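You operate a simulated robot arm through the tools that you are given. There is no shell and no other tool. Be economical: measure what you need, move in short steps, check, and stop when the job is done.

The job below is to be done with a simulated two-armed robot. You get a single attempt, and the scene is never put back.

## Task
Top up the chiller from the blue can while the fan is off.
Fine: level between the lines, nothing on the floor; can back, blue lid shut, then fan on again. Set down upright: blue can.

The check looks at the end state, three seconds after you hand in, the way a careful person would. Anything else that was tipped, shoved, dropped, spilled or broken makes it a failure. A push-on lid holds only when it is set on centred and level and pressed home; a screw cap is set on level and turned clockwise until tight.

## Robot
Two 7-joint arms with two-finger grippers on one trunk, hanging from a carriage that runs on a gantry, over the field with the corners [-2152, 409], [-2179, -870], [520, -928], [548, 351] (x, y) and turns from -349 to 339 degrees about z. Base frame: it is fixed where the carriage stands at the start and does not move with it; the origin is on the floor, on the carriage's upright axis, x ahead of it, y to its left, z up. Units: mm, degrees, N and s.
The left shoulder is at the start at [40, 158, 1331], the right one opposite. With the tool pointing down near the work surface each hand reaches from about 100 to 540 mm from the robot's upright axis, wherever it stands, measured 20 degrees to its own side. Places, roughly: blue filler lid [700, -500, 1100]; fan switch [600, 0, 700]; heat knob [600, -200, 700]; white hatch [600, -700, 400]. Payload 1.96 kg a hand.
Tool frame (each hand has its own): the origin (TCP) lies between the finger pads and is the grasp point; the fingertips stand 20 mm ahead of it; z points along the fingers, y is the line along which they close. The gripper opens to 72 mm. The gripper's body begins 38 mm behind the TCP.
Orientation is told as [roll, pitch, yaw] about the base's x, y, z axes, in that order, counted from this pose: with the fingers straight down and closing along the base's y, the tool's x points along the base's -x, its y along +y and its z along -z.

## Interface
- The arms move only by the tool jog_arm. It takes "left_plan", "right_plan" or both (then of equal length, played together; a hand with none holds still); each is a list of rows, each an object (a shift or turn left out is 0, a gripper value left out holds the last) with "rot": the turn, a rotation vector about the tool's x, y, z in rad, a list of three; "travel": the shift along the tool's x, y, z in mm, a list of three; "hand": the gripper command, from -1 (shut) to 1 (fully open), values between in proportion. In form: [{"rot": [ax, ay, az], "travel": [tx, ty, tz], "hand": hand}, ...]. A call has 1 to 8 rows; each row shifts and turns the commanded pose from where the row before left it, along the tool's axes as they then stand. A row lasts 0.2 s, in which the tool goes at most 50 mm and 8.6 degrees; a call with a longer step from one row to the next is refused whole, and so is a gripper value outside its range. A pose out of reach is approached as far as the arm can. The call stops where the force on the tool passes 50 N (or 10 N more than at its start, if that is more) or the arm is blocked; 0.2 s more then pass. The fingers move at their own pace (about 45 mm/s each) and stop on an object; they squeeze with about 29 N. The grip force told is the motor's: it shows also when the fingers shut on nothing. Time passes only in rows, and 0.2 s behind the last, so rows that do not move let the fingers close. It gives the time, the measured TCP pose, the force on the tool (base axes), the opening and the grip force at its end, in the units of the frame above (readings bear some noise), with the torque about the TCP (base axes, N m) and any sound that the robot's microphone picked up, and new pictures: "show" is both (left out), scene, wrist or none (wrist: the cameras of the hands that moved).
- Cameras (640 x 400 px; columns grow to the right, rows downward): "scene" is now at [220.9, -44.7, 1699.7]; the picture's right is [-0.62, -0.79, 0.00], its down [-0.60, 0.47, -0.64] and it looks along [0.50, -0.39, -0.77] (base axes); focal length 257 px, centre (320, 200). "left" rides on the left gripper at [71, -19, -82] in its tool frame; the picture's right is [0.26, 0.97, 0.00], its down [-0.67, 0.18, -0.72] and it looks along [-0.69, 0.19, 0.70] (tool axes); focal length 280 px, centre (320, 200). "right" rides on the right gripper at [71, 19, -82] in its tool frame; the picture's right is [-0.26, 0.96, 0.00], its down [-0.67, -0.18, -0.72] and it looks along [-0.69, -0.19, 0.70] (tool axes); focal length 280 px, centre (320, 200). There is no depth. A picture from a camera that has moved, and an enlarged one, comes with that camera's place and axes in the base frame and with its lens.
- lift_body(by): slides the trunk up (or, below 0, down) by that many mm; the arms and the scene camera ride with it, the base frame stays. It gives what a move gives, with no picture.
- steer(legs): drives the robot by 1 to 6 legs, each [ahead, left, turn to the left] in mm, mm and degrees, along the robot's own axes; the way and the turn of a leg run together, so that a leg with both is an arc; at most 1500 mm and 180 degrees a leg. The arms and the cameras ride along, it lands a little off, and it stops where it bumps. It keeps to its track: a leg is cut to what the track allows. It gives what a move gives, and a new picture of the scene camera.
- aim_head(pan, tilt): turns the head with the scene camera to pan (to the left, within 86 degrees either way) and tilt (down, from -29 to 69), counted from straight ahead of the robot. It gives what a move gives, and a new picture of the scene camera.
- inspect(camera, box): a new picture of the part [left, top, right, bottom] of that camera's present view, enlarged. The clock stands still meanwhile.
- sign_off(): hands the job in; it is judged then, once.

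Go step by step. Nothing tells you exact positions but the pictures and the camera data: compare them with the known pose of the tool, close in by small moves and look again before you grip or let go. The budget is 120 turns and 260 pictures, counting those below and the enlarged ones. Unless the task says otherwise, let go and move clear before handing in, and close with one line.

The tools are called after "Request:" by a JSON object that holds its "fn" and its "kwargs". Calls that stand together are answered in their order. jog_arm: Moves the arms, as the interface text tells. Its arguments: {"type":"object","properties":{"left_plan":{"type":"array","items":{"type":"object","properties":{"rot":{"type":"array","items":{"type":"number"}},"travel":{"type":"array","items":{"type":"number"}},"hand":{"type":"number"}}}},"right_plan":{"type":"array","items":{"type":"object","properties":{"rot":{"type":"array","items":{"type":"number"}},"travel":{"type":"array","items":{"type":"number"}},"hand":{"type":"number"}}}},"show":{"type":"string","enum":["both","scene","wrist","none"]}},"required":[]} The other tools are called the same way: lift_body (by) slides the trunk up or down; steer (legs) drives the base; aim_head (pan, tilt) turns the head that bears the scene camera; inspect (camera, box) takes an enlarged picture of a part of a camera's view; sign_off () hands the job in.

At the start:

```text
time: 0.0
left_tool_pos: [312.5, -2.5, 1429.5]
left_tcp_rot: [0.1, 0.2, 0.1]
left_wrist_force: [0.3, -0.2, 0.2]
left_wrist_torque: [0.0, 0.01, -0.05]
left_width: 72.1
left_grasp_force: 0.0
right_tool_pos: [343.1, -374.2, 1473.7]
right_tcp_rot: [0.1, 0.0, 0.0]
right_wrist_force: [-0.1, 0.4, 0.0]
right_wrist_torque: [0.0, -0.04, 0.02]
right_width: 72.2
right_grasp_force: 0.1
trunk travel left (down, up): [-654.0, 186.0]
robot x, y, heading: [-0.7, 1.6, -0.0]
head pan, tilt: [-38.1, 50.2]
```

scene: 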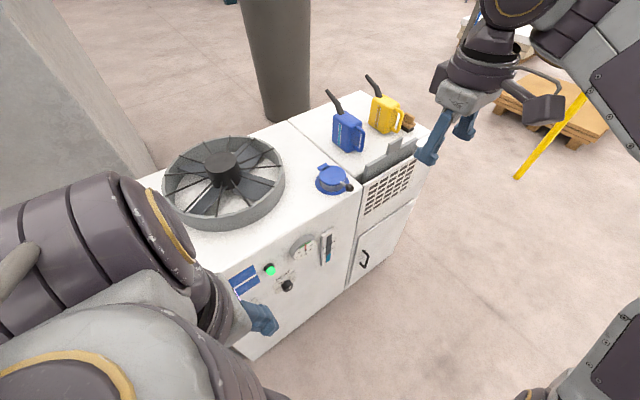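
right: 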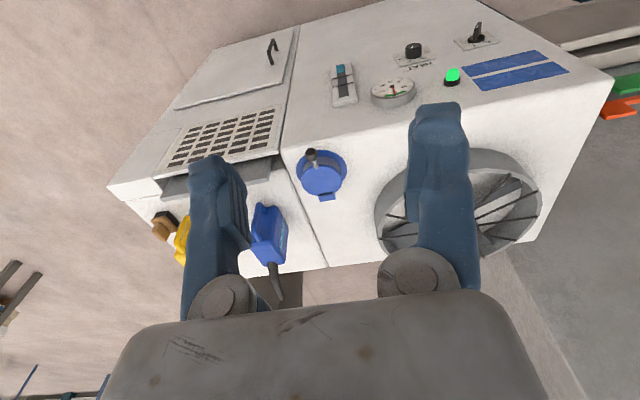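
left: 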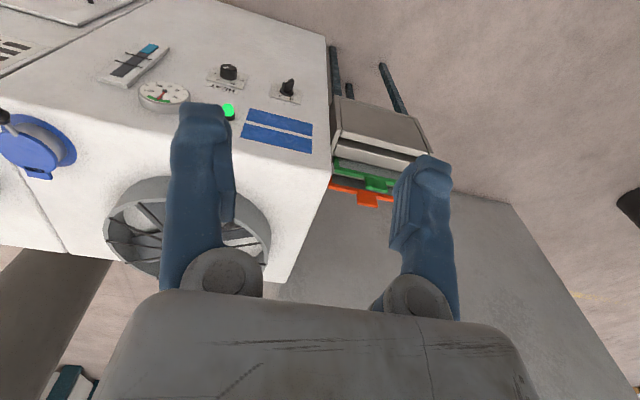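

I see the chiller ahead: fan, blue filler lid with a lever or latch, the blue and yellow cans on the right-rear top, and the gauge, level glass and knobs on the front. I'll zoom in on these first.

Request:
{"fn": "inspect", "kwargs": {"camera": "scene", "box": [280, 60, 440, 220]}}

Request:
{"fn": "inspect", "kwargs": {"camera": "right", "box": [280, 10, 600, 210]}}

Request:
{"fn": "inspect", "kwargs": {"camera": "scene", "box": [210, 200, 370, 320]}}

```text
2.50 times, centred on (360, 140) of scene
camera zoom: at [220.9, -44.7, 1699.7], right [-0.62, -0.79, 0.0], down [-0.6, 0.47, -0.64], along [0.5, -0.39, -0.77], focal length 642 px, centre (220, 350)
```

zoom: 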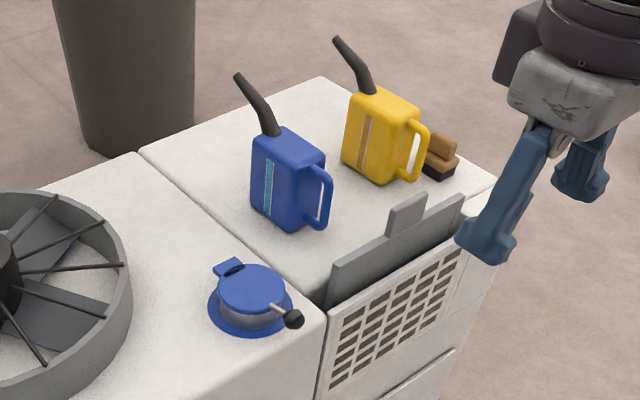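

```text
2.00 times, centred on (440, 110) of right
camera zoom: at [272.8, -353.5, 1555.3], right [0.26, 0.96, 0.0], down [0.67, -0.18, 0.72], along [0.69, -0.19, -0.7], focal length 561 px, centre (80, 380)
```

zoom: 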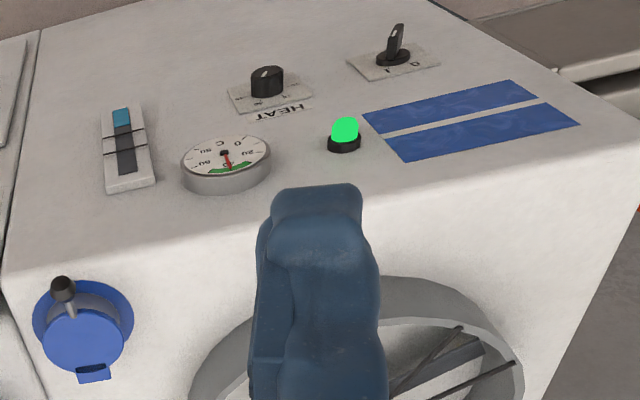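

```text
3.33 times, centred on (290, 260) of scene
camera zoom: at [220.9, -44.7, 1699.7], right [-0.62, -0.79, 0.0], down [-0.6, 0.47, -0.64], along [0.5, -0.39, -0.77], focal length 856 px, centre (420, 0)
```

zoom: 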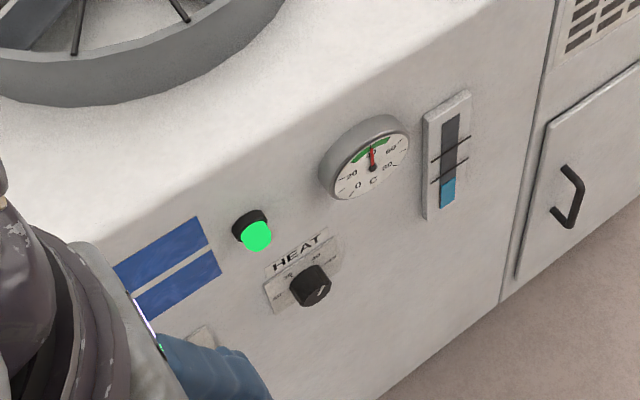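

The fan switch is near (601,-16,720), the lid near (689,-468,1048), and the level is below the lower line. I'll lower the trunk and look at the front panel.

Request:
{"fn": "lift_body", "kwargs": {"by": -400}}

Request:
{"fn": "aim_head", "kwargs": {"pan": -20, "tilt": 45}}

```text
time: 3.8
left_tool_pos: [311.1, -2.0, 1029.2]
left_tcp_rot: [0.1, 0.2, 0.0]
left_wrist_force: [1.0, 0.4, 1.6]
left_wrist_torque: [-0.01, -0.01, 0.01]
left_width: 72.1
left_grasp_force: 0.0
right_tool_pos: [344.3, -374.5, 1073.3]
right_tcp_rot: [0.0, 0.0, 0.0]
right_wrist_force: [0.2, 0.8, 0.7]
right_wrist_torque: [0.0, 0.04, -0.03]
right_width: 72.1
right_grasp_force: 0.0
trunk travel left (down, up): [-254.0, 586.0]
robot x, y, heading: [-1.4, -1.8, 0.2]
head pan, tilt: [-38.1, 50.2]
```

```text
time: 4.6
left_tool_pos: [312.2, -2.7, 1028.9]
left_tcp_rot: [0.1, 0.2, 0.0]
left_wrist_force: [0.8, 0.1, -0.5]
left_wrist_torque: [0.02, -0.01, 0.05]
left_width: 72.0
left_grasp_force: 0.0
right_tool_pos: [343.2, -374.0, 1073.5]
right_tcp_rot: [0.0, 0.0, 0.1]
right_wrist_force: [-0.4, 0.3, 1.1]
right_wrist_torque: [0.04, 0.03, -0.01]
right_width: 72.0
right_grasp_force: 0.1
trunk travel left (down, up): [-254.0, 586.0]
robot x, y, heading: [0.5, 4.3, -0.2]
head pan, tilt: [-20.0, 45.0]
camera scene: at [236.9, -25.2, 1307.0], right [-0.34, -0.94, 0.0], down [-0.66, 0.24, -0.71], along [0.66, -0.24, -0.71], focal length 257 px, centre (320, 200)
```

scene: 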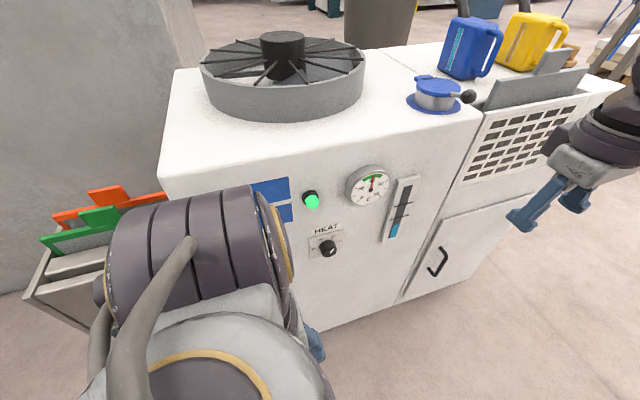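

Next I turn the left hand to point forward, toward the panel.

Request:
{"fn": "jog_arm", "kwargs": {"left_plan": [{"rot": [0, -0.145, 0]}, {"rot": [0, -0.145, 0]}, {"rot": [0, -0.145, 0]}, {"rot": [0, -0.145, 0]}, {"rot": [0, -0.145, 0]}, {"rot": [0, -0.145, 0]}, {"rot": [0, -0.145, 0]}, {"rot": [0, -0.145, 0]}], "show": "none"}}

Request:
{"fn": "jog_arm", "kwargs": {"left_plan": [{"rot": [0, -0.145, 0]}, {"rot": [0, -0.145, 0]}, {"rot": [0, -0.121, 0]}, {"travel": [45, 0, 0]}, {"travel": [45, 0, 0]}, {"travel": [45, 0, 0]}, {"travel": [45, 0, 0]}]}}

```text
time: 6.0
left_tool_pos: [354.7, 47.8, 1023.7]
left_tcp_rot: [0.2, -45.9, 10.9]
left_wrist_force: [-0.1, -0.3, 0.6]
left_wrist_torque: [0.0, -0.01, -0.02]
left_width: 72.0
left_grasp_force: 0.2
right_tool_pos: [343.5, -373.6, 1073.8]
right_tcp_rot: [0.0, -0.1, 0.0]
right_wrist_force: [0.1, -0.9, 0.2]
right_wrist_torque: [0.03, -0.01, 0.03]
right_width: 72.0
right_grasp_force: 0.0
trunk travel left (down, up): [-254.0, 586.0]
robot x, y, heading: [1.0, -1.0, -0.1]
head pan, tilt: [-20.0, 45.0]
stopped in row 6 (left hand): the arm was blocked; the commanded pose is now the measured one
```

```text
time: 6.8
left_tool_pos: [381.1, 97.7, 1023.6]
left_tcp_rot: [-0.6, -67.3, 21.1]
left_wrist_force: [0.3, -0.2, 0.2]
left_wrist_torque: [0.02, 0.03, 0.0]
left_width: 72.1
left_grasp_force: 0.1
right_tool_pos: [344.5, -373.5, 1073.9]
right_tcp_rot: [0.0, -0.2, -0.2]
right_wrist_force: [0.0, 0.7, 0.2]
right_wrist_torque: [0.08, -0.02, 0.01]
right_width: 72.1
right_grasp_force: 0.1
trunk travel left (down, up): [-254.0, 586.0]
robot x, y, heading: [1.3, 2.0, -0.1]
head pan, tilt: [-20.0, 45.0]
stopped in row 3 (left hand): the arm was blocked; the commanded pose is now the measured one
camera scene: at [237.0, -25.0, 1307.0], right [-0.34, -0.94, 0.0], down [-0.66, 0.24, -0.71], along [0.66, -0.24, -0.71], focal length 257 px, centre (320, 200)
camera left: at [292.9, 41.9, 988.4], right [-0.43, 0.87, -0.25], down [-0.44, 0.03, 0.9], along [0.79, 0.5, 0.37], focal length 280 px, centre (320, 200)
```

scene: 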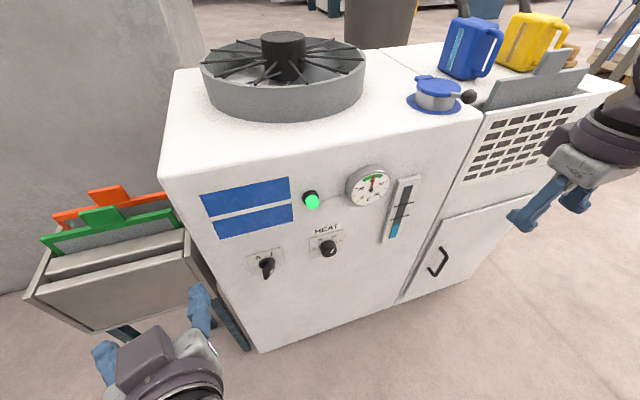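
left: 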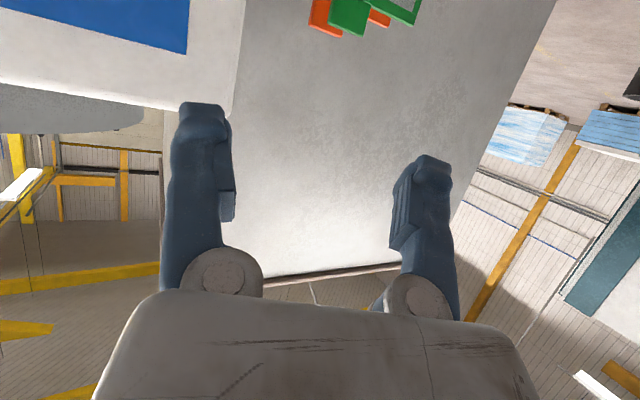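

The hand was folded too close to the shoulder, which blocked it. I'll carry it forward and down, and then straighten the wrist.

Request:
{"fn": "jog_arm", "kwargs": {"left_plan": [{"travel": [24, -28, 21]}, {"travel": [24, -28, 21]}, {"travel": [24, -28, 21]}, {"travel": [24, -28, 21]}, {"travel": [24, -28, 21]}, {"rot": [0.113, 0, 0.047]}, {"rot": [0.113, 0, 0.047]}, {"rot": [0.113, 0, 0.047]}], "show": "none"}}

Request:
{"fn": "jog_arm", "kwargs": {"left_plan": [{"rot": [0, -0.132, 0]}, {"rot": [0, -0.132, 0]}, {"rot": [0, -0.132, 0]}]}}

```text
time: 8.6
left_tool_pos: [484.1, 2.1, 878.8]
left_tcp_rot: [-0.6, -67.3, 0.0]
left_wrist_force: [0.2, 0.1, 0.5]
left_wrist_torque: [0.02, 0.0, 0.0]
left_width: 72.0
left_grasp_force: 0.1
left hand out of reach, approached as far as the arm can: row 5
right_tool_pos: [343.9, -372.9, 1073.4]
right_tcp_rot: [-0.1, 0.0, 0.1]
right_wrist_force: [0.0, 0.0, -0.4]
right_wrist_torque: [-0.03, 0.03, 0.0]
right_width: 72.0
right_grasp_force: 0.0
trunk travel left (down, up): [-254.0, 586.0]
robot x, y, heading: [0.9, -2.5, -0.1]
head pan, tilt: [-20.0, 45.0]
```

```text
time: 9.4
left_tool_pos: [485.0, 2.4, 879.8]
left_tcp_rot: [-122.0, -89.8, 121.4]
left_wrist_force: [-0.6, 0.3, -0.1]
left_wrist_torque: [0.01, 0.02, 0.01]
left_width: 72.2
left_grasp_force: 0.0
right_tool_pos: [343.9, -372.2, 1073.4]
right_tcp_rot: [0.0, 0.0, 0.1]
right_wrist_force: [0.4, -0.1, -1.0]
right_wrist_torque: [-0.03, 0.04, 0.02]
right_width: 72.1
right_grasp_force: 0.0
trunk travel left (down, up): [-254.0, 586.0]
robot x, y, heading: [0.1, -4.9, -0.1]
head pan, tilt: [-20.0, 45.0]
camera scene: at [237.2, -25.0, 1307.1], right [-0.34, -0.94, 0.0], down [-0.66, 0.24, -0.71], along [0.66, -0.24, -0.71], focal length 257 px, centre (320, 200)
camera left: at [403.8, -17.4, 806.6], right [0.01, 0.96, -0.27], down [-0.72, 0.19, 0.67], along [0.7, 0.18, 0.69], focal length 280 px, centre (320, 200)
```

scene: 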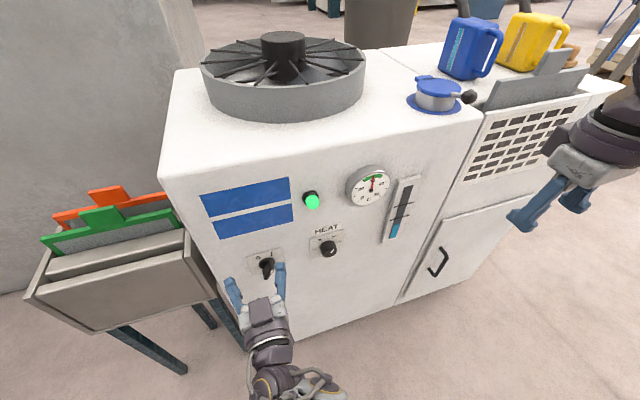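
left: 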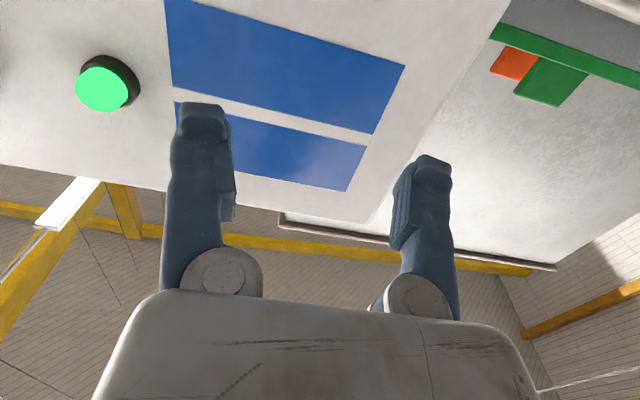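

The hand now points forward. I'll zoom in on the switch.

Request:
{"fn": "inspect", "kwargs": {"camera": "scene", "box": [225, 180, 345, 300]}}

Request:
{"fn": "inspect", "kwargs": {"camera": "scene", "box": [370, 60, 530, 240]}}

```text
3.33 times, centred on (285, 240) of scene
camera zoom: at [237.2, -25.0, 1307.1], right [-0.34, -0.94, 0.0], down [-0.66, 0.24, -0.71], along [0.66, -0.24, -0.71], focal length 856 px, centre (437, 67)
```

zoom: 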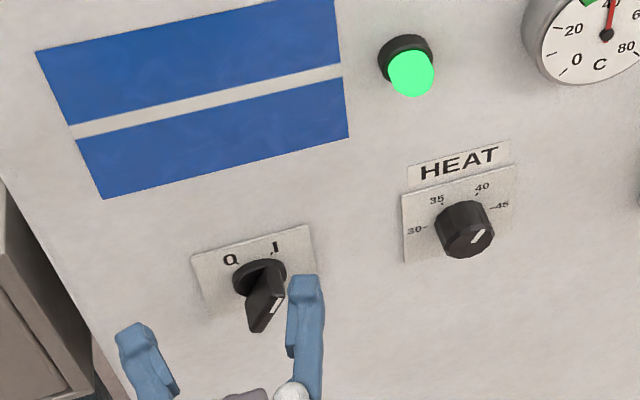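

```text
2.22 times, centred on (450, 150) of scene
camera zoom: at [237.2, -25.0, 1307.1], right [-0.34, -0.94, 0.0], down [-0.66, 0.24, -0.71], along [0.66, -0.24, -0.71], focal length 570 px, centre (31, 311)
```

zoom: 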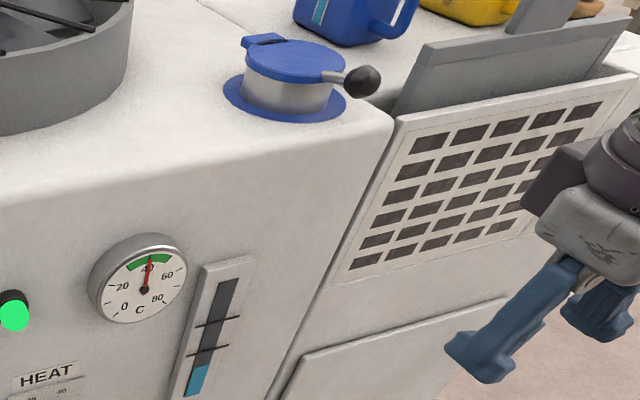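

The switch is a blade knob at about (612,-18,721), pointing to I (upper right), with 0 at upper left. I'll bring the hand in front of it and roll it to match the blade.

Request:
{"fn": "jog_arm", "kwargs": {"left_plan": [{"travel": [40, -5, 0]}, {"travel": [40, -5, 0]}, {"travel": [40, -5, 0]}, {"travel": [39, -5, 0]}, {"rot": [0, 0, 0.12]}, {"rot": [0, 0, 0.12]}, {"rot": [0, 0, 0.12]}, {"rot": [0, 0, 0.11]}]}}

```text
time: 11.2
left_tool_pos: [507.9, -17.6, 724.8]
left_tcp_rot: [90.3, -63.3, -90.7]
left_wrist_force: [-1.1, 0.3, 0.1]
left_wrist_torque: [0.03, -0.04, 0.0]
left_width: 71.9
left_grasp_force: 0.1
left hand out of reach, approached as far as the arm can: row 1, 2
right_tool_pos: [343.2, -374.2, 1072.9]
right_tcp_rot: [0.0, 0.0, 0.0]
right_wrist_force: [0.4, 0.4, 0.3]
right_wrist_torque: [-0.02, -0.01, 0.05]
right_width: 72.0
right_grasp_force: 0.0
trunk travel left (down, up): [-254.0, 586.0]
robot x, y, heading: [-2.5, -1.0, -0.1]
head pan, tilt: [-20.0, 45.0]
camera scene: at [236.9, -25.0, 1307.0], right [-0.34, -0.94, 0.0], down [-0.66, 0.24, -0.71], along [0.66, -0.24, -0.71], focal length 257 px, centre (320, 200)
camera left: at [426.4, -3.0, 650.9], right [0.01, 0.98, 0.2], down [-0.72, -0.13, 0.68], along [0.7, -0.15, 0.7], focal length 280 px, centre (320, 200)
```

scene: 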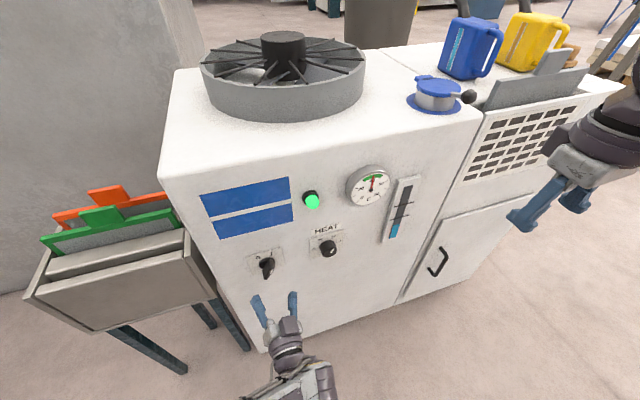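
left: 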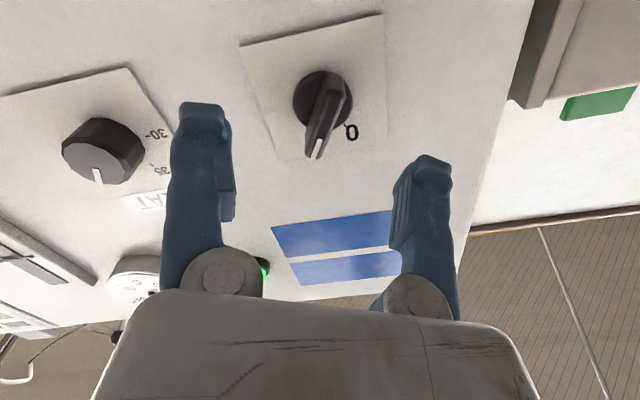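

The wrist view puts the knob base near (604,-21,734). I'll advance in steps to straddle the blade.

Request:
{"fn": "jog_arm", "kwargs": {"left_plan": [{"travel": [-9.6, 1, 10]}, {"travel": [0, 0, 25]}], "show": "wrist"}}

```text
time: 11.8
left_tool_pos: [543.9, -21.0, 735.1]
left_tcp_rot: [90.4, -63.3, -90.9]
left_wrist_force: [0.4, 0.0, 0.6]
left_wrist_torque: [-0.03, -0.01, -0.02]
left_width: 72.1
left_grasp_force: 0.0
right_tool_pos: [343.5, -373.8, 1072.8]
right_tcp_rot: [0.1, -0.1, 0.0]
right_wrist_force: [-0.3, -0.8, 0.4]
right_wrist_torque: [0.01, -0.02, -0.02]
right_width: 71.9
right_grasp_force: 0.1
trunk travel left (down, up): [-254.0, 586.0]
robot x, y, heading: [-0.2, 2.1, -0.3]
head pan, tilt: [-20.0, 45.0]
camera left: at [463.3, -6.2, 661.0], right [0.01, 0.98, 0.2], down [-0.72, -0.13, 0.68], along [0.7, -0.15, 0.7], focal length 280 px, centre (320, 200)
```

left: 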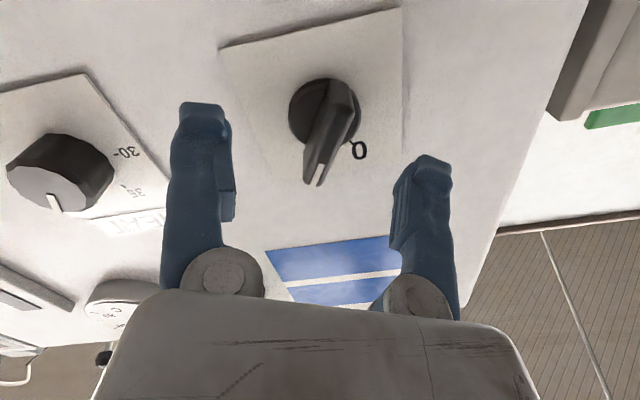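

Request:
{"fn": "jog_arm", "kwargs": {"left_plan": [{"travel": [0, 0, 18]}, {"travel": [0, 0, 15]}], "show": "wrist"}}

```text
time: 12.4
left_tool_pos: [575.9, -22.5, 732.4]
left_tcp_rot: [90.3, -63.3, -90.8]
left_wrist_force: [-0.7, 0.0, 0.8]
left_wrist_torque: [0.01, 0.02, 0.02]
left_width: 72.0
left_grasp_force: 0.0
right_tool_pos: [344.1, -373.1, 1072.2]
right_tcp_rot: [0.1, 0.0, 0.0]
right_wrist_force: [0.2, -0.6, -0.7]
right_wrist_torque: [0.04, 0.02, -0.02]
right_width: 72.0
right_grasp_force: 0.0
trunk travel left (down, up): [-254.0, 586.0]
robot x, y, heading: [1.5, -1.2, 0.1]
head pan, tilt: [-20.0, 45.0]
camera left: at [494.8, -7.0, 659.9], right [0.01, 0.98, 0.2], down [-0.72, -0.13, 0.68], along [0.7, -0.15, 0.7], focal length 280 px, centre (320, 200)
```

left: 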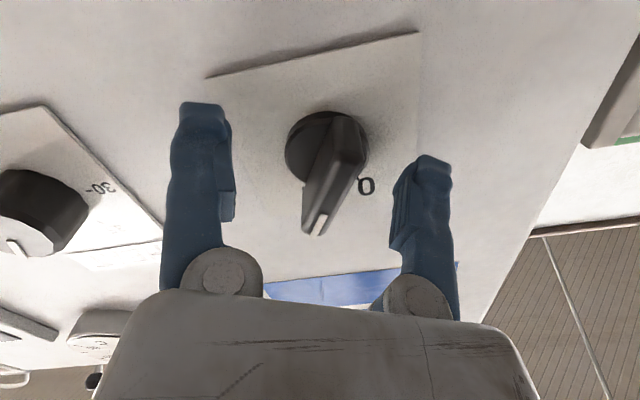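

Request:
{"fn": "jog_arm", "kwargs": {"left_plan": [{"hand": -1}, {"hand": -1}, {"hand": -1}, {"hand": -1}], "show": "wrist"}}

```text
time: 13.4
left_tool_pos: [577.3, -17.2, 735.4]
left_tcp_rot: [90.8, -63.3, -91.0]
left_wrist_force: [-1.1, 11.1, 10.8]
left_wrist_torque: [-0.03, -0.13, 0.18]
left_width: 11.7
left_grasp_force: 22.2
right_tool_pos: [345.0, -371.7, 1073.3]
right_tcp_rot: [0.0, 0.0, 0.1]
right_wrist_force: [-0.3, 0.2, 0.1]
right_wrist_torque: [0.0, 0.03, 0.01]
right_width: 72.1
right_grasp_force: 0.0
trunk travel left (down, up): [-254.0, 586.0]
robot x, y, heading: [-0.8, 0.1, -0.0]
head pan, tilt: [-20.0, 45.0]
camera left: at [496.4, -2.6, 661.3], right [0.0, 0.98, 0.2], down [-0.72, -0.14, 0.68], along [0.69, -0.15, 0.71], focal length 280 px, centre (320, 200)
```

left: 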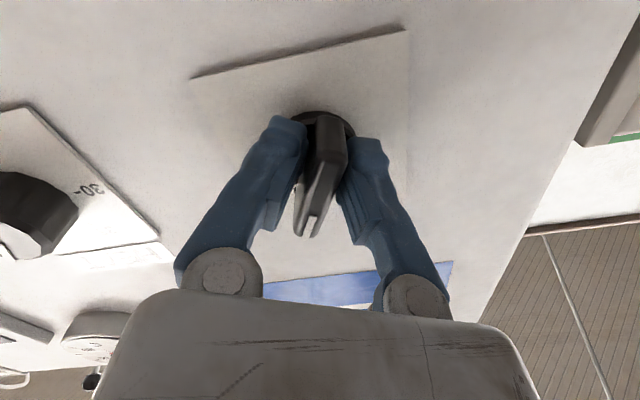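

Request:
{"fn": "jog_arm", "kwargs": {"left_plan": [{"travel": [0, 5, 0], "rot": [0, 0, -0.1]}, {"rot": [0, 0, -0.14]}, {"rot": [0, 0, -0.14]}, {"rot": [0, 0, -0.14]}, {"rot": [0, 0, -0.14]}, {"rot": [0, 0, -0.14]}, {"rot": [0, 0, -0.14]}]}}

```text
time: 15.0
left_tool_pos: [576.5, -21.6, 736.2]
left_tcp_rot: [-89.9, -62.5, 89.2]
left_wrist_force: [15.2, -16.5, -25.3]
left_wrist_torque: [-0.01, 0.52, -0.34]
left_width: 11.2
left_grasp_force: 38.7
right_tool_pos: [345.1, -377.6, 1073.8]
right_tcp_rot: [-0.2, -0.1, 0.0]
right_wrist_force: [-0.1, -0.7, 0.3]
right_wrist_torque: [0.0, -0.02, 0.01]
right_width: 72.1
right_grasp_force: 0.1
trunk travel left (down, up): [-254.0, 586.0]
robot x, y, heading: [-2.1, -0.2, -0.0]
head pan, tilt: [-20.0, 45.0]
camera scene: at [237.9, -27.8, 1307.3], right [-0.34, -0.94, 0.0], down [-0.66, 0.24, -0.71], along [0.67, -0.24, -0.71], focal length 257 px, centre (320, 200)
camera left: at [494.6, -71.2, 680.9], right [0.01, 0.73, -0.68], down [-0.71, 0.48, 0.51], along [0.7, 0.48, 0.53], focal length 280 px, centre (320, 200)
```

scene: 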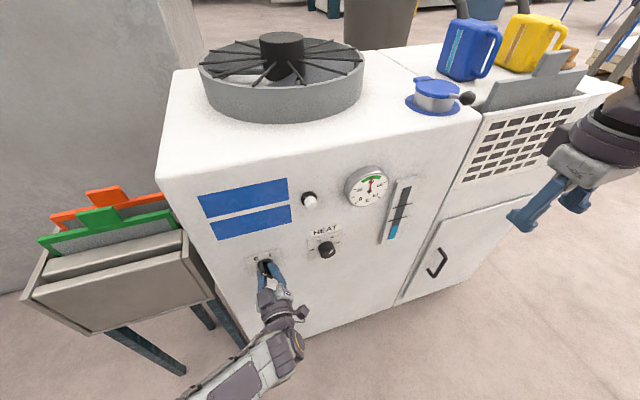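
left: 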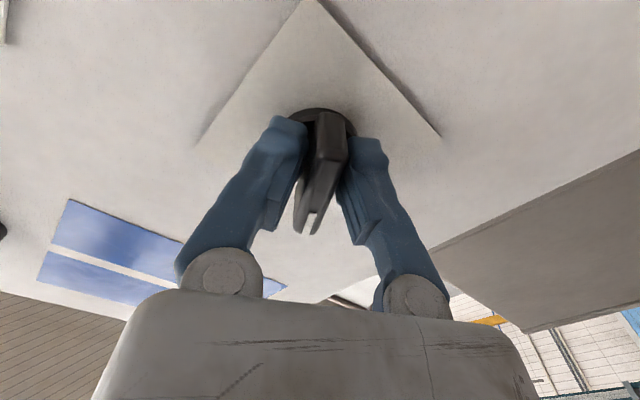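

The lamp is out, so the fan is off. I'll release and back away.

Request:
{"fn": "jog_arm", "kwargs": {"left_plan": [{"hand": 1}, {"hand": 1}, {"hand": 1}, {"hand": 1}, {"travel": [0, 0, -30]}, {"travel": [0, 0, -40]}], "show": "scene"}}

Request:
{"fn": "inspect", "kwargs": {"camera": "scene", "box": [225, 150, 345, 300]}}

```text
time: 16.4
left_tool_pos: [504.9, -16.1, 734.1]
left_tcp_rot: [-90.3, -62.9, 89.8]
left_wrist_force: [-0.1, 0.0, -1.1]
left_wrist_torque: [-0.01, 0.0, 0.01]
left_width: 72.0
left_grasp_force: 0.1
right_tool_pos: [342.4, -374.1, 1073.5]
right_tcp_rot: [0.0, 0.0, 0.1]
right_wrist_force: [1.0, 0.2, 0.6]
right_wrist_torque: [0.01, 0.0, -0.03]
right_width: 72.3
right_grasp_force: 0.2
trunk travel left (down, up): [-254.0, 586.0]
robot x, y, heading: [-2.7, 3.3, -0.1]
head pan, tilt: [-20.0, 45.0]
camera scene: at [236.5, -24.8, 1306.9], right [-0.34, -0.94, 0.0], down [-0.66, 0.24, -0.71], along [0.66, -0.24, -0.71], focal length 257 px, centre (320, 200)
```

scene: 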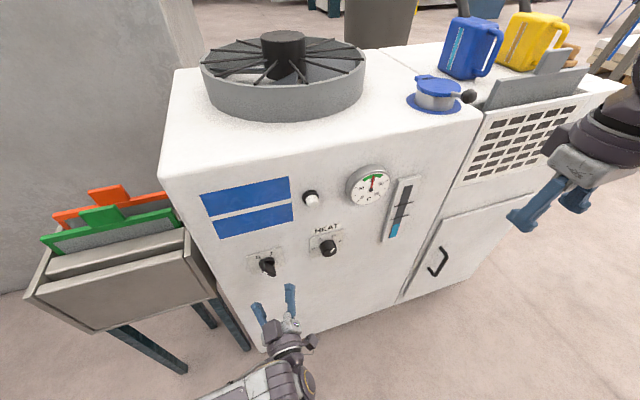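

```text
2.67 times, centred on (285, 225) of scene
camera zoom: at [236.5, -24.8, 1306.9], right [-0.34, -0.94, 0.0], down [-0.66, 0.24, -0.71], along [0.66, -0.24, -0.71], focal length 685 px, centre (413, 133)
```

zoom: 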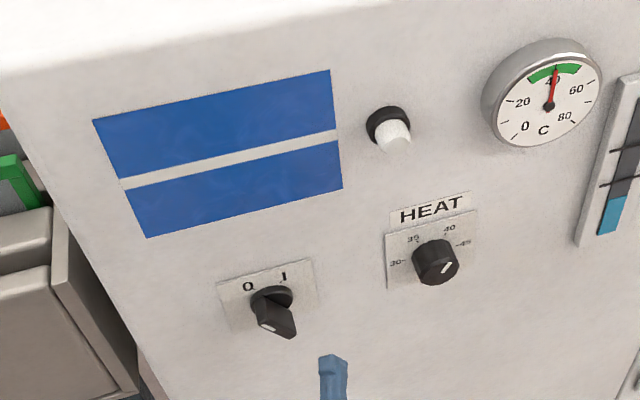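

The fan is off and HEAT is unchanged. I'll back off, drive to the right, then raise the trunk to look at the filler and cans.

Request:
{"fn": "steer", "kwargs": {"legs": [[-150, 0, 0], [0, -500, 0]]}}

Request:
{"fn": "lift_body", "kwargs": {"by": 300}}

Request:
{"fn": "aim_head", "kwargs": {"pan": -5, "tilt": 30}}

```text
time: 20.3
left_tool_pos: [350.9, -518.3, 735.7]
left_tcp_rot: [-90.3, -62.9, 88.7]
left_wrist_force: [0.4, 0.3, -0.2]
left_wrist_torque: [0.03, 0.01, 0.01]
left_width: 71.8
left_grasp_force: 0.1
right_tool_pos: [183.9, -873.6, 1073.6]
right_tcp_rot: [0.0, 0.0, -0.9]
right_wrist_force: [0.6, 0.2, 0.3]
right_wrist_torque: [0.01, -0.01, 0.0]
right_width: 71.9
right_grasp_force: 0.1
trunk travel left (down, up): [-254.0, 586.0]
robot x, y, heading: [-152.1, -493.2, -1.1]
head pan, tilt: [-20.0, 45.0]
camera scene: at [82.2, -522.8, 1307.0], right [-0.36, -0.93, 0.0], down [-0.66, 0.25, -0.71], along [0.66, -0.25, -0.71], focal length 257 px, centre (320, 200)
```

scene: 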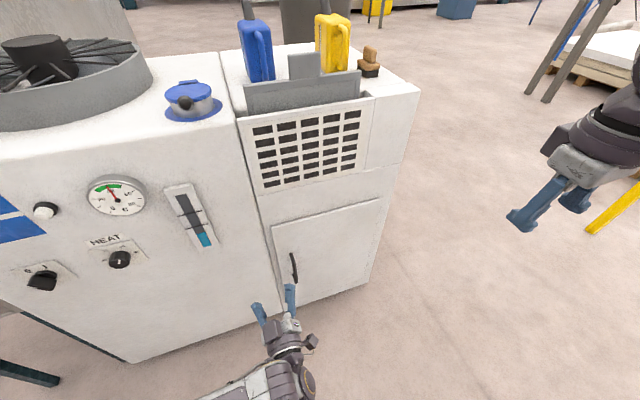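

```text
time: 23.3
left_tool_pos: [351.0, -517.2, 1035.3]
left_tcp_rot: [-90.2, -62.7, 88.7]
left_wrist_force: [0.3, -0.2, -0.1]
left_wrist_torque: [0.02, -0.01, -0.03]
left_width: 71.9
left_grasp_force: 0.0
right_tool_pos: [182.1, -871.9, 1373.9]
right_tcp_rot: [0.0, 0.0, -1.0]
right_wrist_force: [-0.7, 0.1, 0.1]
right_wrist_torque: [-0.02, -0.01, 0.0]
right_width: 72.2
right_grasp_force: 0.1
trunk travel left (down, up): [-554.0, 286.0]
robot x, y, heading: [-151.8, -495.8, -0.8]
head pan, tilt: [-20.0, 45.0]
```

```text
time: 24.1
left_tool_pos: [350.7, -517.4, 1034.4]
left_tcp_rot: [-90.3, -62.8, 88.8]
left_wrist_force: [0.1, 0.1, 0.1]
left_wrist_torque: [0.01, -0.01, 0.0]
left_width: 72.0
left_grasp_force: 0.0
right_tool_pos: [182.4, -873.2, 1373.5]
right_tcp_rot: [-0.1, 0.1, -1.1]
right_wrist_force: [-1.0, -0.2, 0.4]
right_wrist_torque: [-0.01, 0.0, -0.03]
right_width: 72.1
right_grasp_force: 0.2
trunk travel left (down, up): [-554.0, 286.0]
robot x, y, heading: [-155.3, -493.6, -0.8]
head pan, tilt: [-5.0, 30.0]
camera scene: at [96.2, -502.9, 1629.5], right [-0.1, -0.99, 0.0], down [-0.5, 0.05, -0.87], along [0.86, -0.09, -0.5], focal length 257 px, centre (320, 200)
```

scene: 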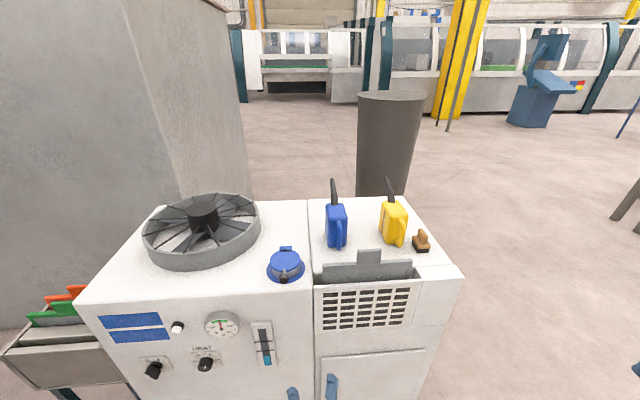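

Request:
{"fn": "inspect", "kwargs": {"camera": "scene", "box": [250, 170, 450, 300]}}

Request:
{"fn": "inspect", "kwargs": {"camera": "scene", "box": [245, 225, 325, 285]}}

Request:
{"fn": "inspect", "kwargs": {"camera": "scene", "box": [310, 175, 390, 255]}}

```text
3.08 times, centred on (350, 235) of scene
camera zoom: at [96.2, -502.9, 1629.5], right [-0.1, -0.99, 0.0], down [-0.5, 0.05, -0.87], along [0.86, -0.09, -0.5], focal length 790 px, centre (228, 92)
```

zoom: 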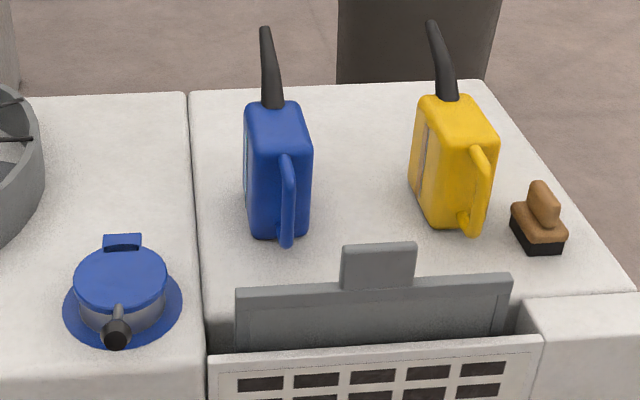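

```text
6.67 times, centred on (285, 255) of scene
camera zoom: at [96.2, -502.9, 1629.5], right [-0.1, -0.99, 0.0], down [-0.5, 0.05, -0.87], along [0.86, -0.09, -0.5], focal length 1712 px, centre (553, -167)
```

zoom: 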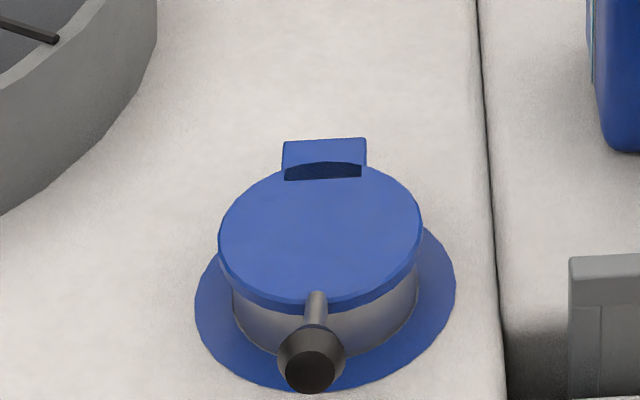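

```text
5.00 times, centred on (350, 215) of scene
camera zoom: at [96.2, -502.9, 1629.5], right [-0.1, -0.99, 0.0], down [-0.5, 0.05, -0.87], along [0.86, -0.09, -0.5], focal length 1284 px, centre (170, 125)
```

zoom: 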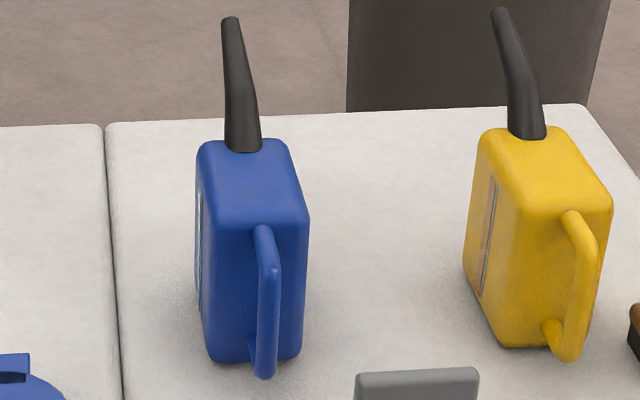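

The lid is hinged at the far side, with a ball-ended lever at about (598,-458,1095). The blue can's handle faces me at about (752,-635,1105). I'll level and raise the left hand, then drive in to straddle the ball from above.

Request:
{"fn": "jog_arm", "kwargs": {"left_plan": [{"rot": [0, 0, 0.12]}, {"rot": [0, 0, 0.12]}, {"rot": [0, 0, 0.12]}, {"rot": [0, 0, 0.115]}, {"travel": [-40, 0, 0]}, {"travel": [-40, 0, 0]}, {"travel": [-45, 0, 0]}], "show": "none"}}

Request:
{"fn": "steer", "kwargs": {"legs": [[190, 35, 1]]}}

```text
time: 25.7
left_tool_pos: [350.7, -515.9, 1161.4]
left_tcp_rot: [157.1, -89.8, -158.4]
left_wrist_force: [0.8, 0.1, -0.3]
left_wrist_torque: [0.02, 0.02, -0.01]
left_width: 71.7
left_grasp_force: 0.1
right_tool_pos: [184.2, -872.4, 1374.2]
right_tcp_rot: [0.0, 0.0, -0.9]
right_wrist_force: [-0.4, 0.9, 0.5]
right_wrist_torque: [0.0, 0.01, 0.04]
right_width: 71.9
right_grasp_force: 0.1
trunk travel left (down, up): [-554.0, 286.0]
robot x, y, heading: [-157.1, -492.9, -0.9]
head pan, tilt: [-5.0, 30.0]
```

```text
time: 27.2
left_tool_pos: [539.6, -473.4, 1160.7]
left_tcp_rot: [175.3, -89.9, -175.6]
left_wrist_force: [-0.6, -0.2, 0.6]
left_wrist_torque: [-0.02, 0.0, 0.01]
left_width: 71.4
left_grasp_force: 0.0
right_tool_pos: [379.6, -833.5, 1373.0]
right_tcp_rot: [-0.1, -0.1, 0.2]
right_wrist_force: [0.4, -0.5, -0.4]
right_wrist_torque: [0.03, -0.01, 0.02]
right_width: 72.2
right_grasp_force: 0.0
trunk travel left (down, up): [-554.0, 286.0]
robot x, y, heading: [31.2, -464.3, 0.1]
head pan, tilt: [-5.0, 30.0]
camera scene: at [285.1, -465.4, 1629.7], right [-0.08, -1.0, 0.0], down [-0.5, 0.04, -0.87], along [0.86, -0.07, -0.5], focal length 257 px, centre (320, 200)
```

scene: 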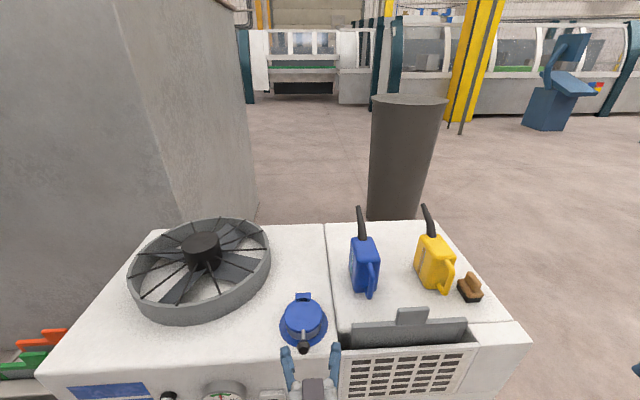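

Request:
{"fn": "aim_head", "kwargs": {"pan": 0, "tilt": 55}}

Request:
{"fn": "jog_arm", "kwargs": {"left_plan": [{"travel": [0, 8, 28]}, {"travel": [0, 8, 28]}, {"travel": [20, 0, 0]}]}}

```text
time: 28.1
left_tool_pos: [540.9, -473.3, 1160.2]
left_tcp_rot: [177.5, -89.9, -177.7]
left_wrist_force: [0.4, -0.9, 0.1]
left_wrist_torque: [-0.01, 0.0, 0.01]
left_width: 72.1
left_grasp_force: 0.1
right_tool_pos: [378.5, -834.0, 1374.4]
right_tcp_rot: [0.0, 0.0, 0.1]
right_wrist_force: [0.4, 0.4, 0.9]
right_wrist_torque: [-0.02, 0.01, 0.01]
right_width: 72.0
right_grasp_force: 0.1
trunk travel left (down, up): [-554.0, 286.0]
robot x, y, heading: [31.7, -461.7, -0.0]
head pan, tilt: [0.0, 55.0]
camera scene: at [267.0, -457.6, 1593.6], right [0.0, -1.0, 0.0], down [-0.82, 0.0, -0.57], along [0.57, 0.0, -0.82], focal length 257 px, centre (320, 200)
```

scene: 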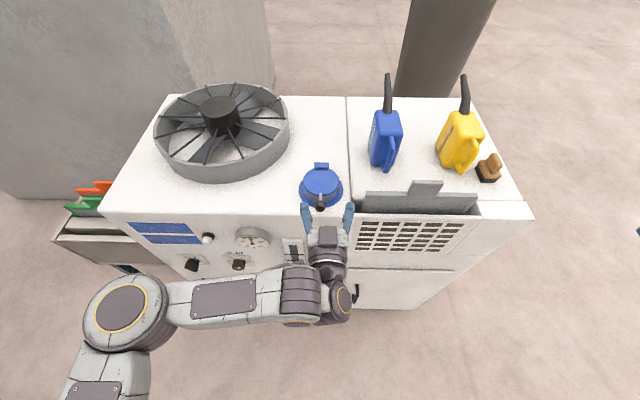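

```text
time: 28.9
left_tool_pos: [596.5, -459.1, 1142.1]
left_tcp_rot: [178.6, -89.9, -178.8]
left_wrist_force: [0.6, 0.3, -0.1]
left_wrist_torque: [-0.02, 0.02, -0.01]
left_width: 71.9
left_grasp_force: 0.0
right_tool_pos: [378.9, -833.9, 1373.2]
right_tcp_rot: [-0.1, 0.1, 0.2]
right_wrist_force: [0.1, 0.2, -0.3]
right_wrist_torque: [0.01, -0.03, 0.03]
right_width: 71.7
right_grasp_force: 0.1
trunk travel left (down, up): [-554.0, 286.0]
robot x, y, heading: [31.4, -461.7, -0.1]
head pan, tilt: [0.0, 55.0]
camera scene: at [266.9, -457.6, 1593.6], right [0.0, -1.0, 0.0], down [-0.82, 0.0, -0.57], along [0.57, 0.0, -0.82], focal length 257 px, centre (320, 200)
camera left: at [515.3, -478.7, 1069.5], right [0.01, 0.97, -0.26], down [-0.72, 0.19, 0.67], along [0.7, 0.18, 0.69], focal length 280 px, centre (320, 200)
```

scene: 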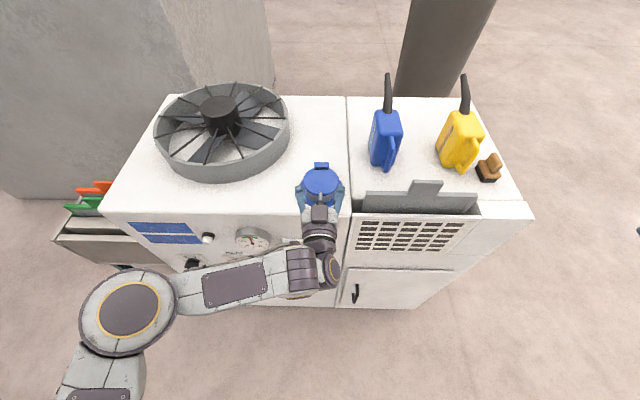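
left: 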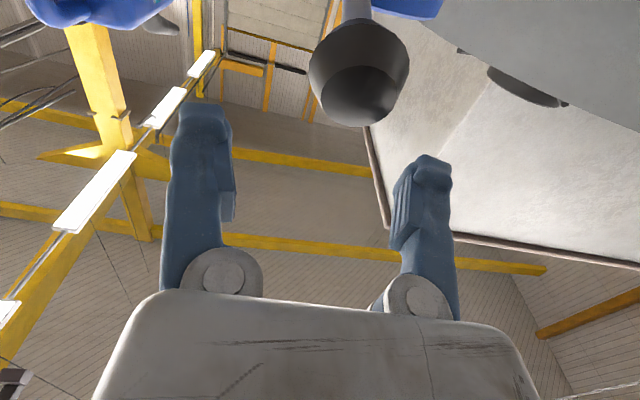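

The ball is at about (606,-458,1100) and centred between the fingers. I'll lower onto it and grip.

Request:
{"fn": "jog_arm", "kwargs": {"left_plan": [{"travel": [22, 1, 5]}, {"travel": [20, 0, 4]}, {"hand": -1}, {"hand": -1}, {"hand": -1}, {"hand": -1}]}}

```text
time: 30.3
left_tool_pos: [605.2, -459.6, 1098.5]
left_tcp_rot: [-161.5, -89.9, 161.2]
left_wrist_force: [2.8, -5.3, -2.0]
left_wrist_torque: [0.0, 0.07, 0.01]
left_width: 17.3
left_grasp_force: 26.4
right_tool_pos: [377.6, -834.0, 1374.1]
right_tcp_rot: [0.1, -0.1, 0.1]
right_wrist_force: [0.8, 0.1, -0.1]
right_wrist_torque: [-0.04, 0.02, -0.03]
right_width: 72.2
right_grasp_force: 0.0
trunk travel left (down, up): [-554.0, 286.0]
robot x, y, heading: [32.5, -460.9, 0.1]
head pan, tilt: [0.0, 55.0]
camera scene: at [267.2, -458.1, 1593.6], right [0.0, -1.0, 0.0], down [-0.82, 0.0, -0.57], along [0.57, 0.0, -0.82], focal length 257 px, centre (320, 200)
camera left: at [524.1, -479.4, 1027.3], right [0.01, 0.96, -0.26], down [-0.72, 0.19, 0.67], along [0.7, 0.18, 0.69], focal length 280 px, centre (320, 200)
```

scene: 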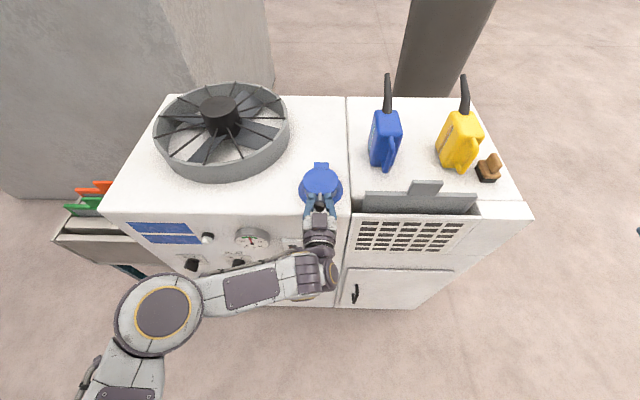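
left: 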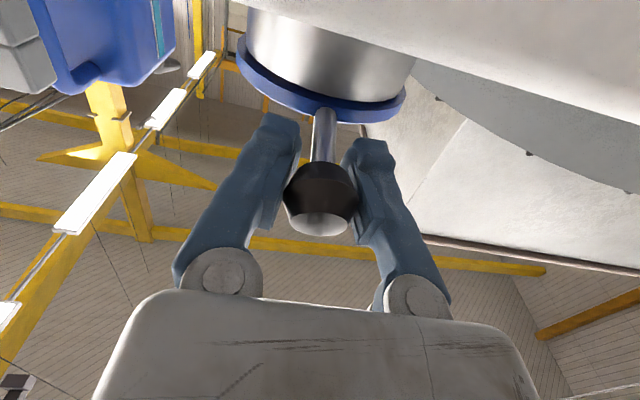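

I have the lever knob. I'll start lifting the lid along its arc.

Request:
{"fn": "jog_arm", "kwargs": {"left_plan": [{"travel": [-14, 0, 2.5]}, {"travel": [-14, 0, 4]}, {"travel": [-13, 0, 6]}, {"travel": [-13, 0, 7]}]}}

```text
time: 31.3
left_tool_pos: [621.7, -459.6, 1150.7]
left_tcp_rot: [-66.8, -90.0, 66.5]
left_wrist_force: [-7.7, -8.3, -7.5]
left_wrist_torque: [0.04, 1.44, 0.08]
left_width: 15.3
left_grasp_force: 40.0
right_tool_pos: [378.1, -835.4, 1372.3]
right_tcp_rot: [0.0, 0.0, 0.0]
right_wrist_force: [-0.5, 0.5, 0.2]
right_wrist_torque: [0.03, 0.0, -0.02]
right_width: 72.0
right_grasp_force: 0.1
trunk travel left (down, up): [-554.0, 286.0]
robot x, y, heading: [33.4, -456.6, 0.2]
head pan, tilt: [0.0, 55.0]
camera scene: at [265.7, -458.4, 1593.2], right [0.0, -1.0, 0.0], down [-0.82, 0.0, -0.57], along [0.57, 0.0, -0.82], focal length 257 px, centre (320, 200)
camera left: at [540.8, -479.6, 1078.6], right [0.01, 0.96, -0.26], down [-0.71, 0.19, 0.67], along [0.7, 0.18, 0.69], focal length 280 px, centre (320, 200)
```

scene: 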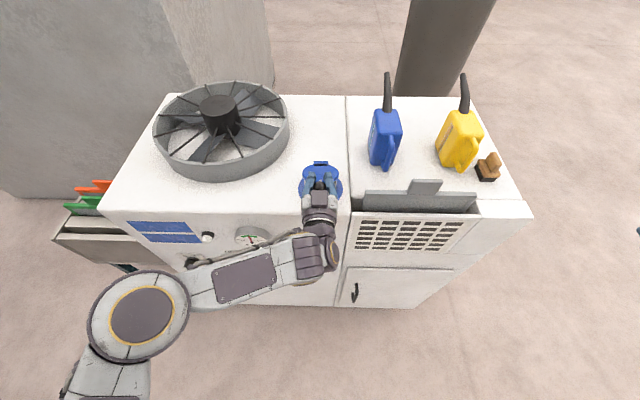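
left: 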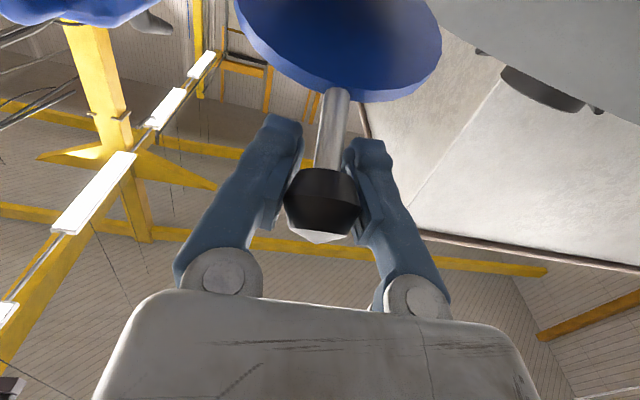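

Request:
{"fn": "jog_arm", "kwargs": {"left_plan": [{"travel": [-11, 0, 9]}, {"travel": [-10, 0, 10]}, {"travel": [-9, 0, 10]}, {"travel": [-8, 0, 11]}, {"travel": [-6, 0, 12]}, {"travel": [-5, 0, 12]}]}}

```text
time: 32.7
left_tool_pos: [688.8, -456.8, 1203.2]
left_tcp_rot: [-135.1, -89.7, 135.0]
left_wrist_force: [-15.0, -16.9, 13.9]
left_wrist_torque: [-0.25, 0.82, 0.64]
left_width: 0.1
left_grasp_force: 29.8
right_tool_pos: [378.3, -834.9, 1375.1]
right_tcp_rot: [-0.1, -0.1, 0.1]
right_wrist_force: [0.6, -1.2, 0.2]
right_wrist_torque: [-0.01, 0.02, 0.0]
right_width: 71.8
right_grasp_force: 0.1
trunk travel left (down, up): [-554.0, 286.0]
robot x, y, heading: [37.0, -461.7, 0.3]
head pan, tilt: [0.0, 55.0]
camera scene: at [266.8, -458.9, 1593.6], right [0.0, -1.0, 0.0], down [-0.82, 0.0, -0.57], along [0.57, 0.0, -0.82], focal length 257 px, centre (320, 200)
camera left: at [607.4, -477.6, 1129.8], right [0.01, 0.96, -0.27], down [-0.72, 0.19, 0.67], along [0.7, 0.19, 0.69], focal length 280 px, centre (320, 200)
```

scene: 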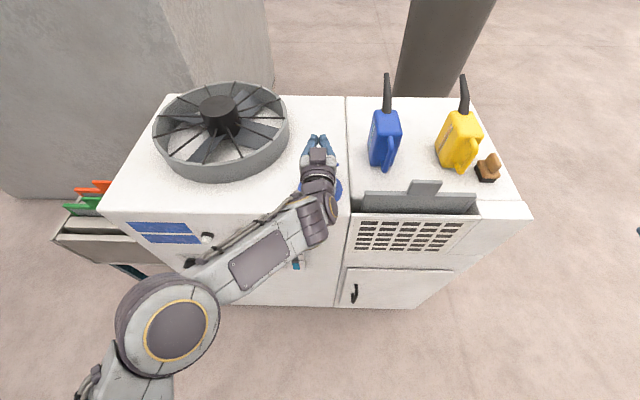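
left: 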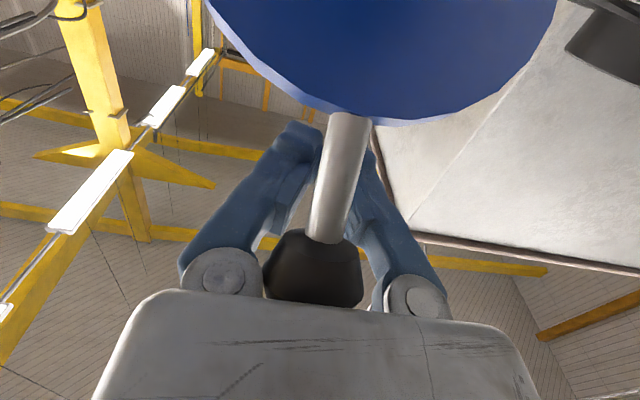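

The knob slipped behind the fingertips, and the fingers are now shut above the stem. I'll open them and look.

Request:
{"fn": "jog_arm", "kwargs": {"left_plan": [{"hand": 0.2}, {"hand": 0.2}, {"hand": 0.2}]}}

```text
time: 33.5
left_tool_pos: [688.7, -457.2, 1200.8]
left_tcp_rot: [-127.8, -90.0, 127.5]
left_wrist_force: [-5.7, -15.4, 5.3]
left_wrist_torque: [-0.15, 0.27, 0.56]
left_width: 42.9
left_grasp_force: 0.1
right_tool_pos: [378.7, -835.9, 1374.5]
right_tcp_rot: [-0.1, 0.0, 0.1]
right_wrist_force: [0.5, 0.4, -0.4]
right_wrist_torque: [0.0, -0.02, 0.01]
right_width: 72.1
right_grasp_force: 0.1
trunk travel left (down, up): [-554.0, 286.0]
robot x, y, heading: [37.0, -462.5, 0.1]
head pan, tilt: [0.0, 55.0]
camera scene: at [266.8, -458.8, 1593.4], right [0.0, -1.0, 0.0], down [-0.82, 0.0, -0.57], along [0.57, 0.0, -0.82], focal length 257 px, centre (320, 200)
camera left: at [607.0, -476.9, 1128.7], right [0.01, 0.96, -0.26], down [-0.72, 0.19, 0.67], along [0.7, 0.18, 0.69], focal length 280 px, centre (320, 200)
```

scene: 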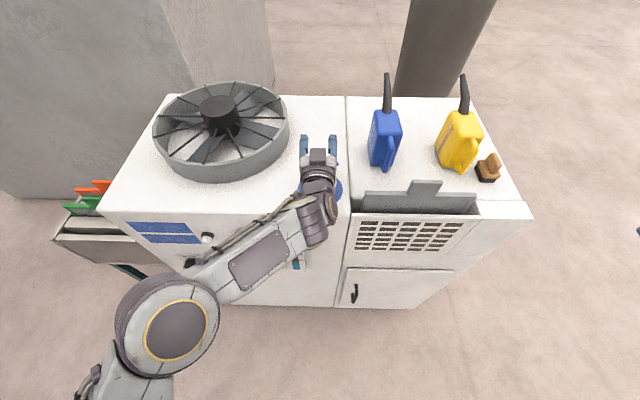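
left: 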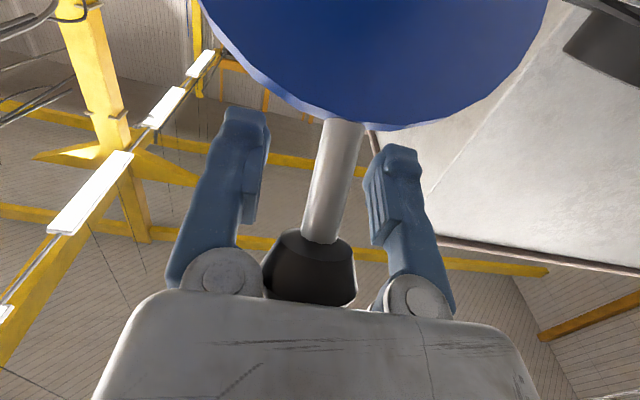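

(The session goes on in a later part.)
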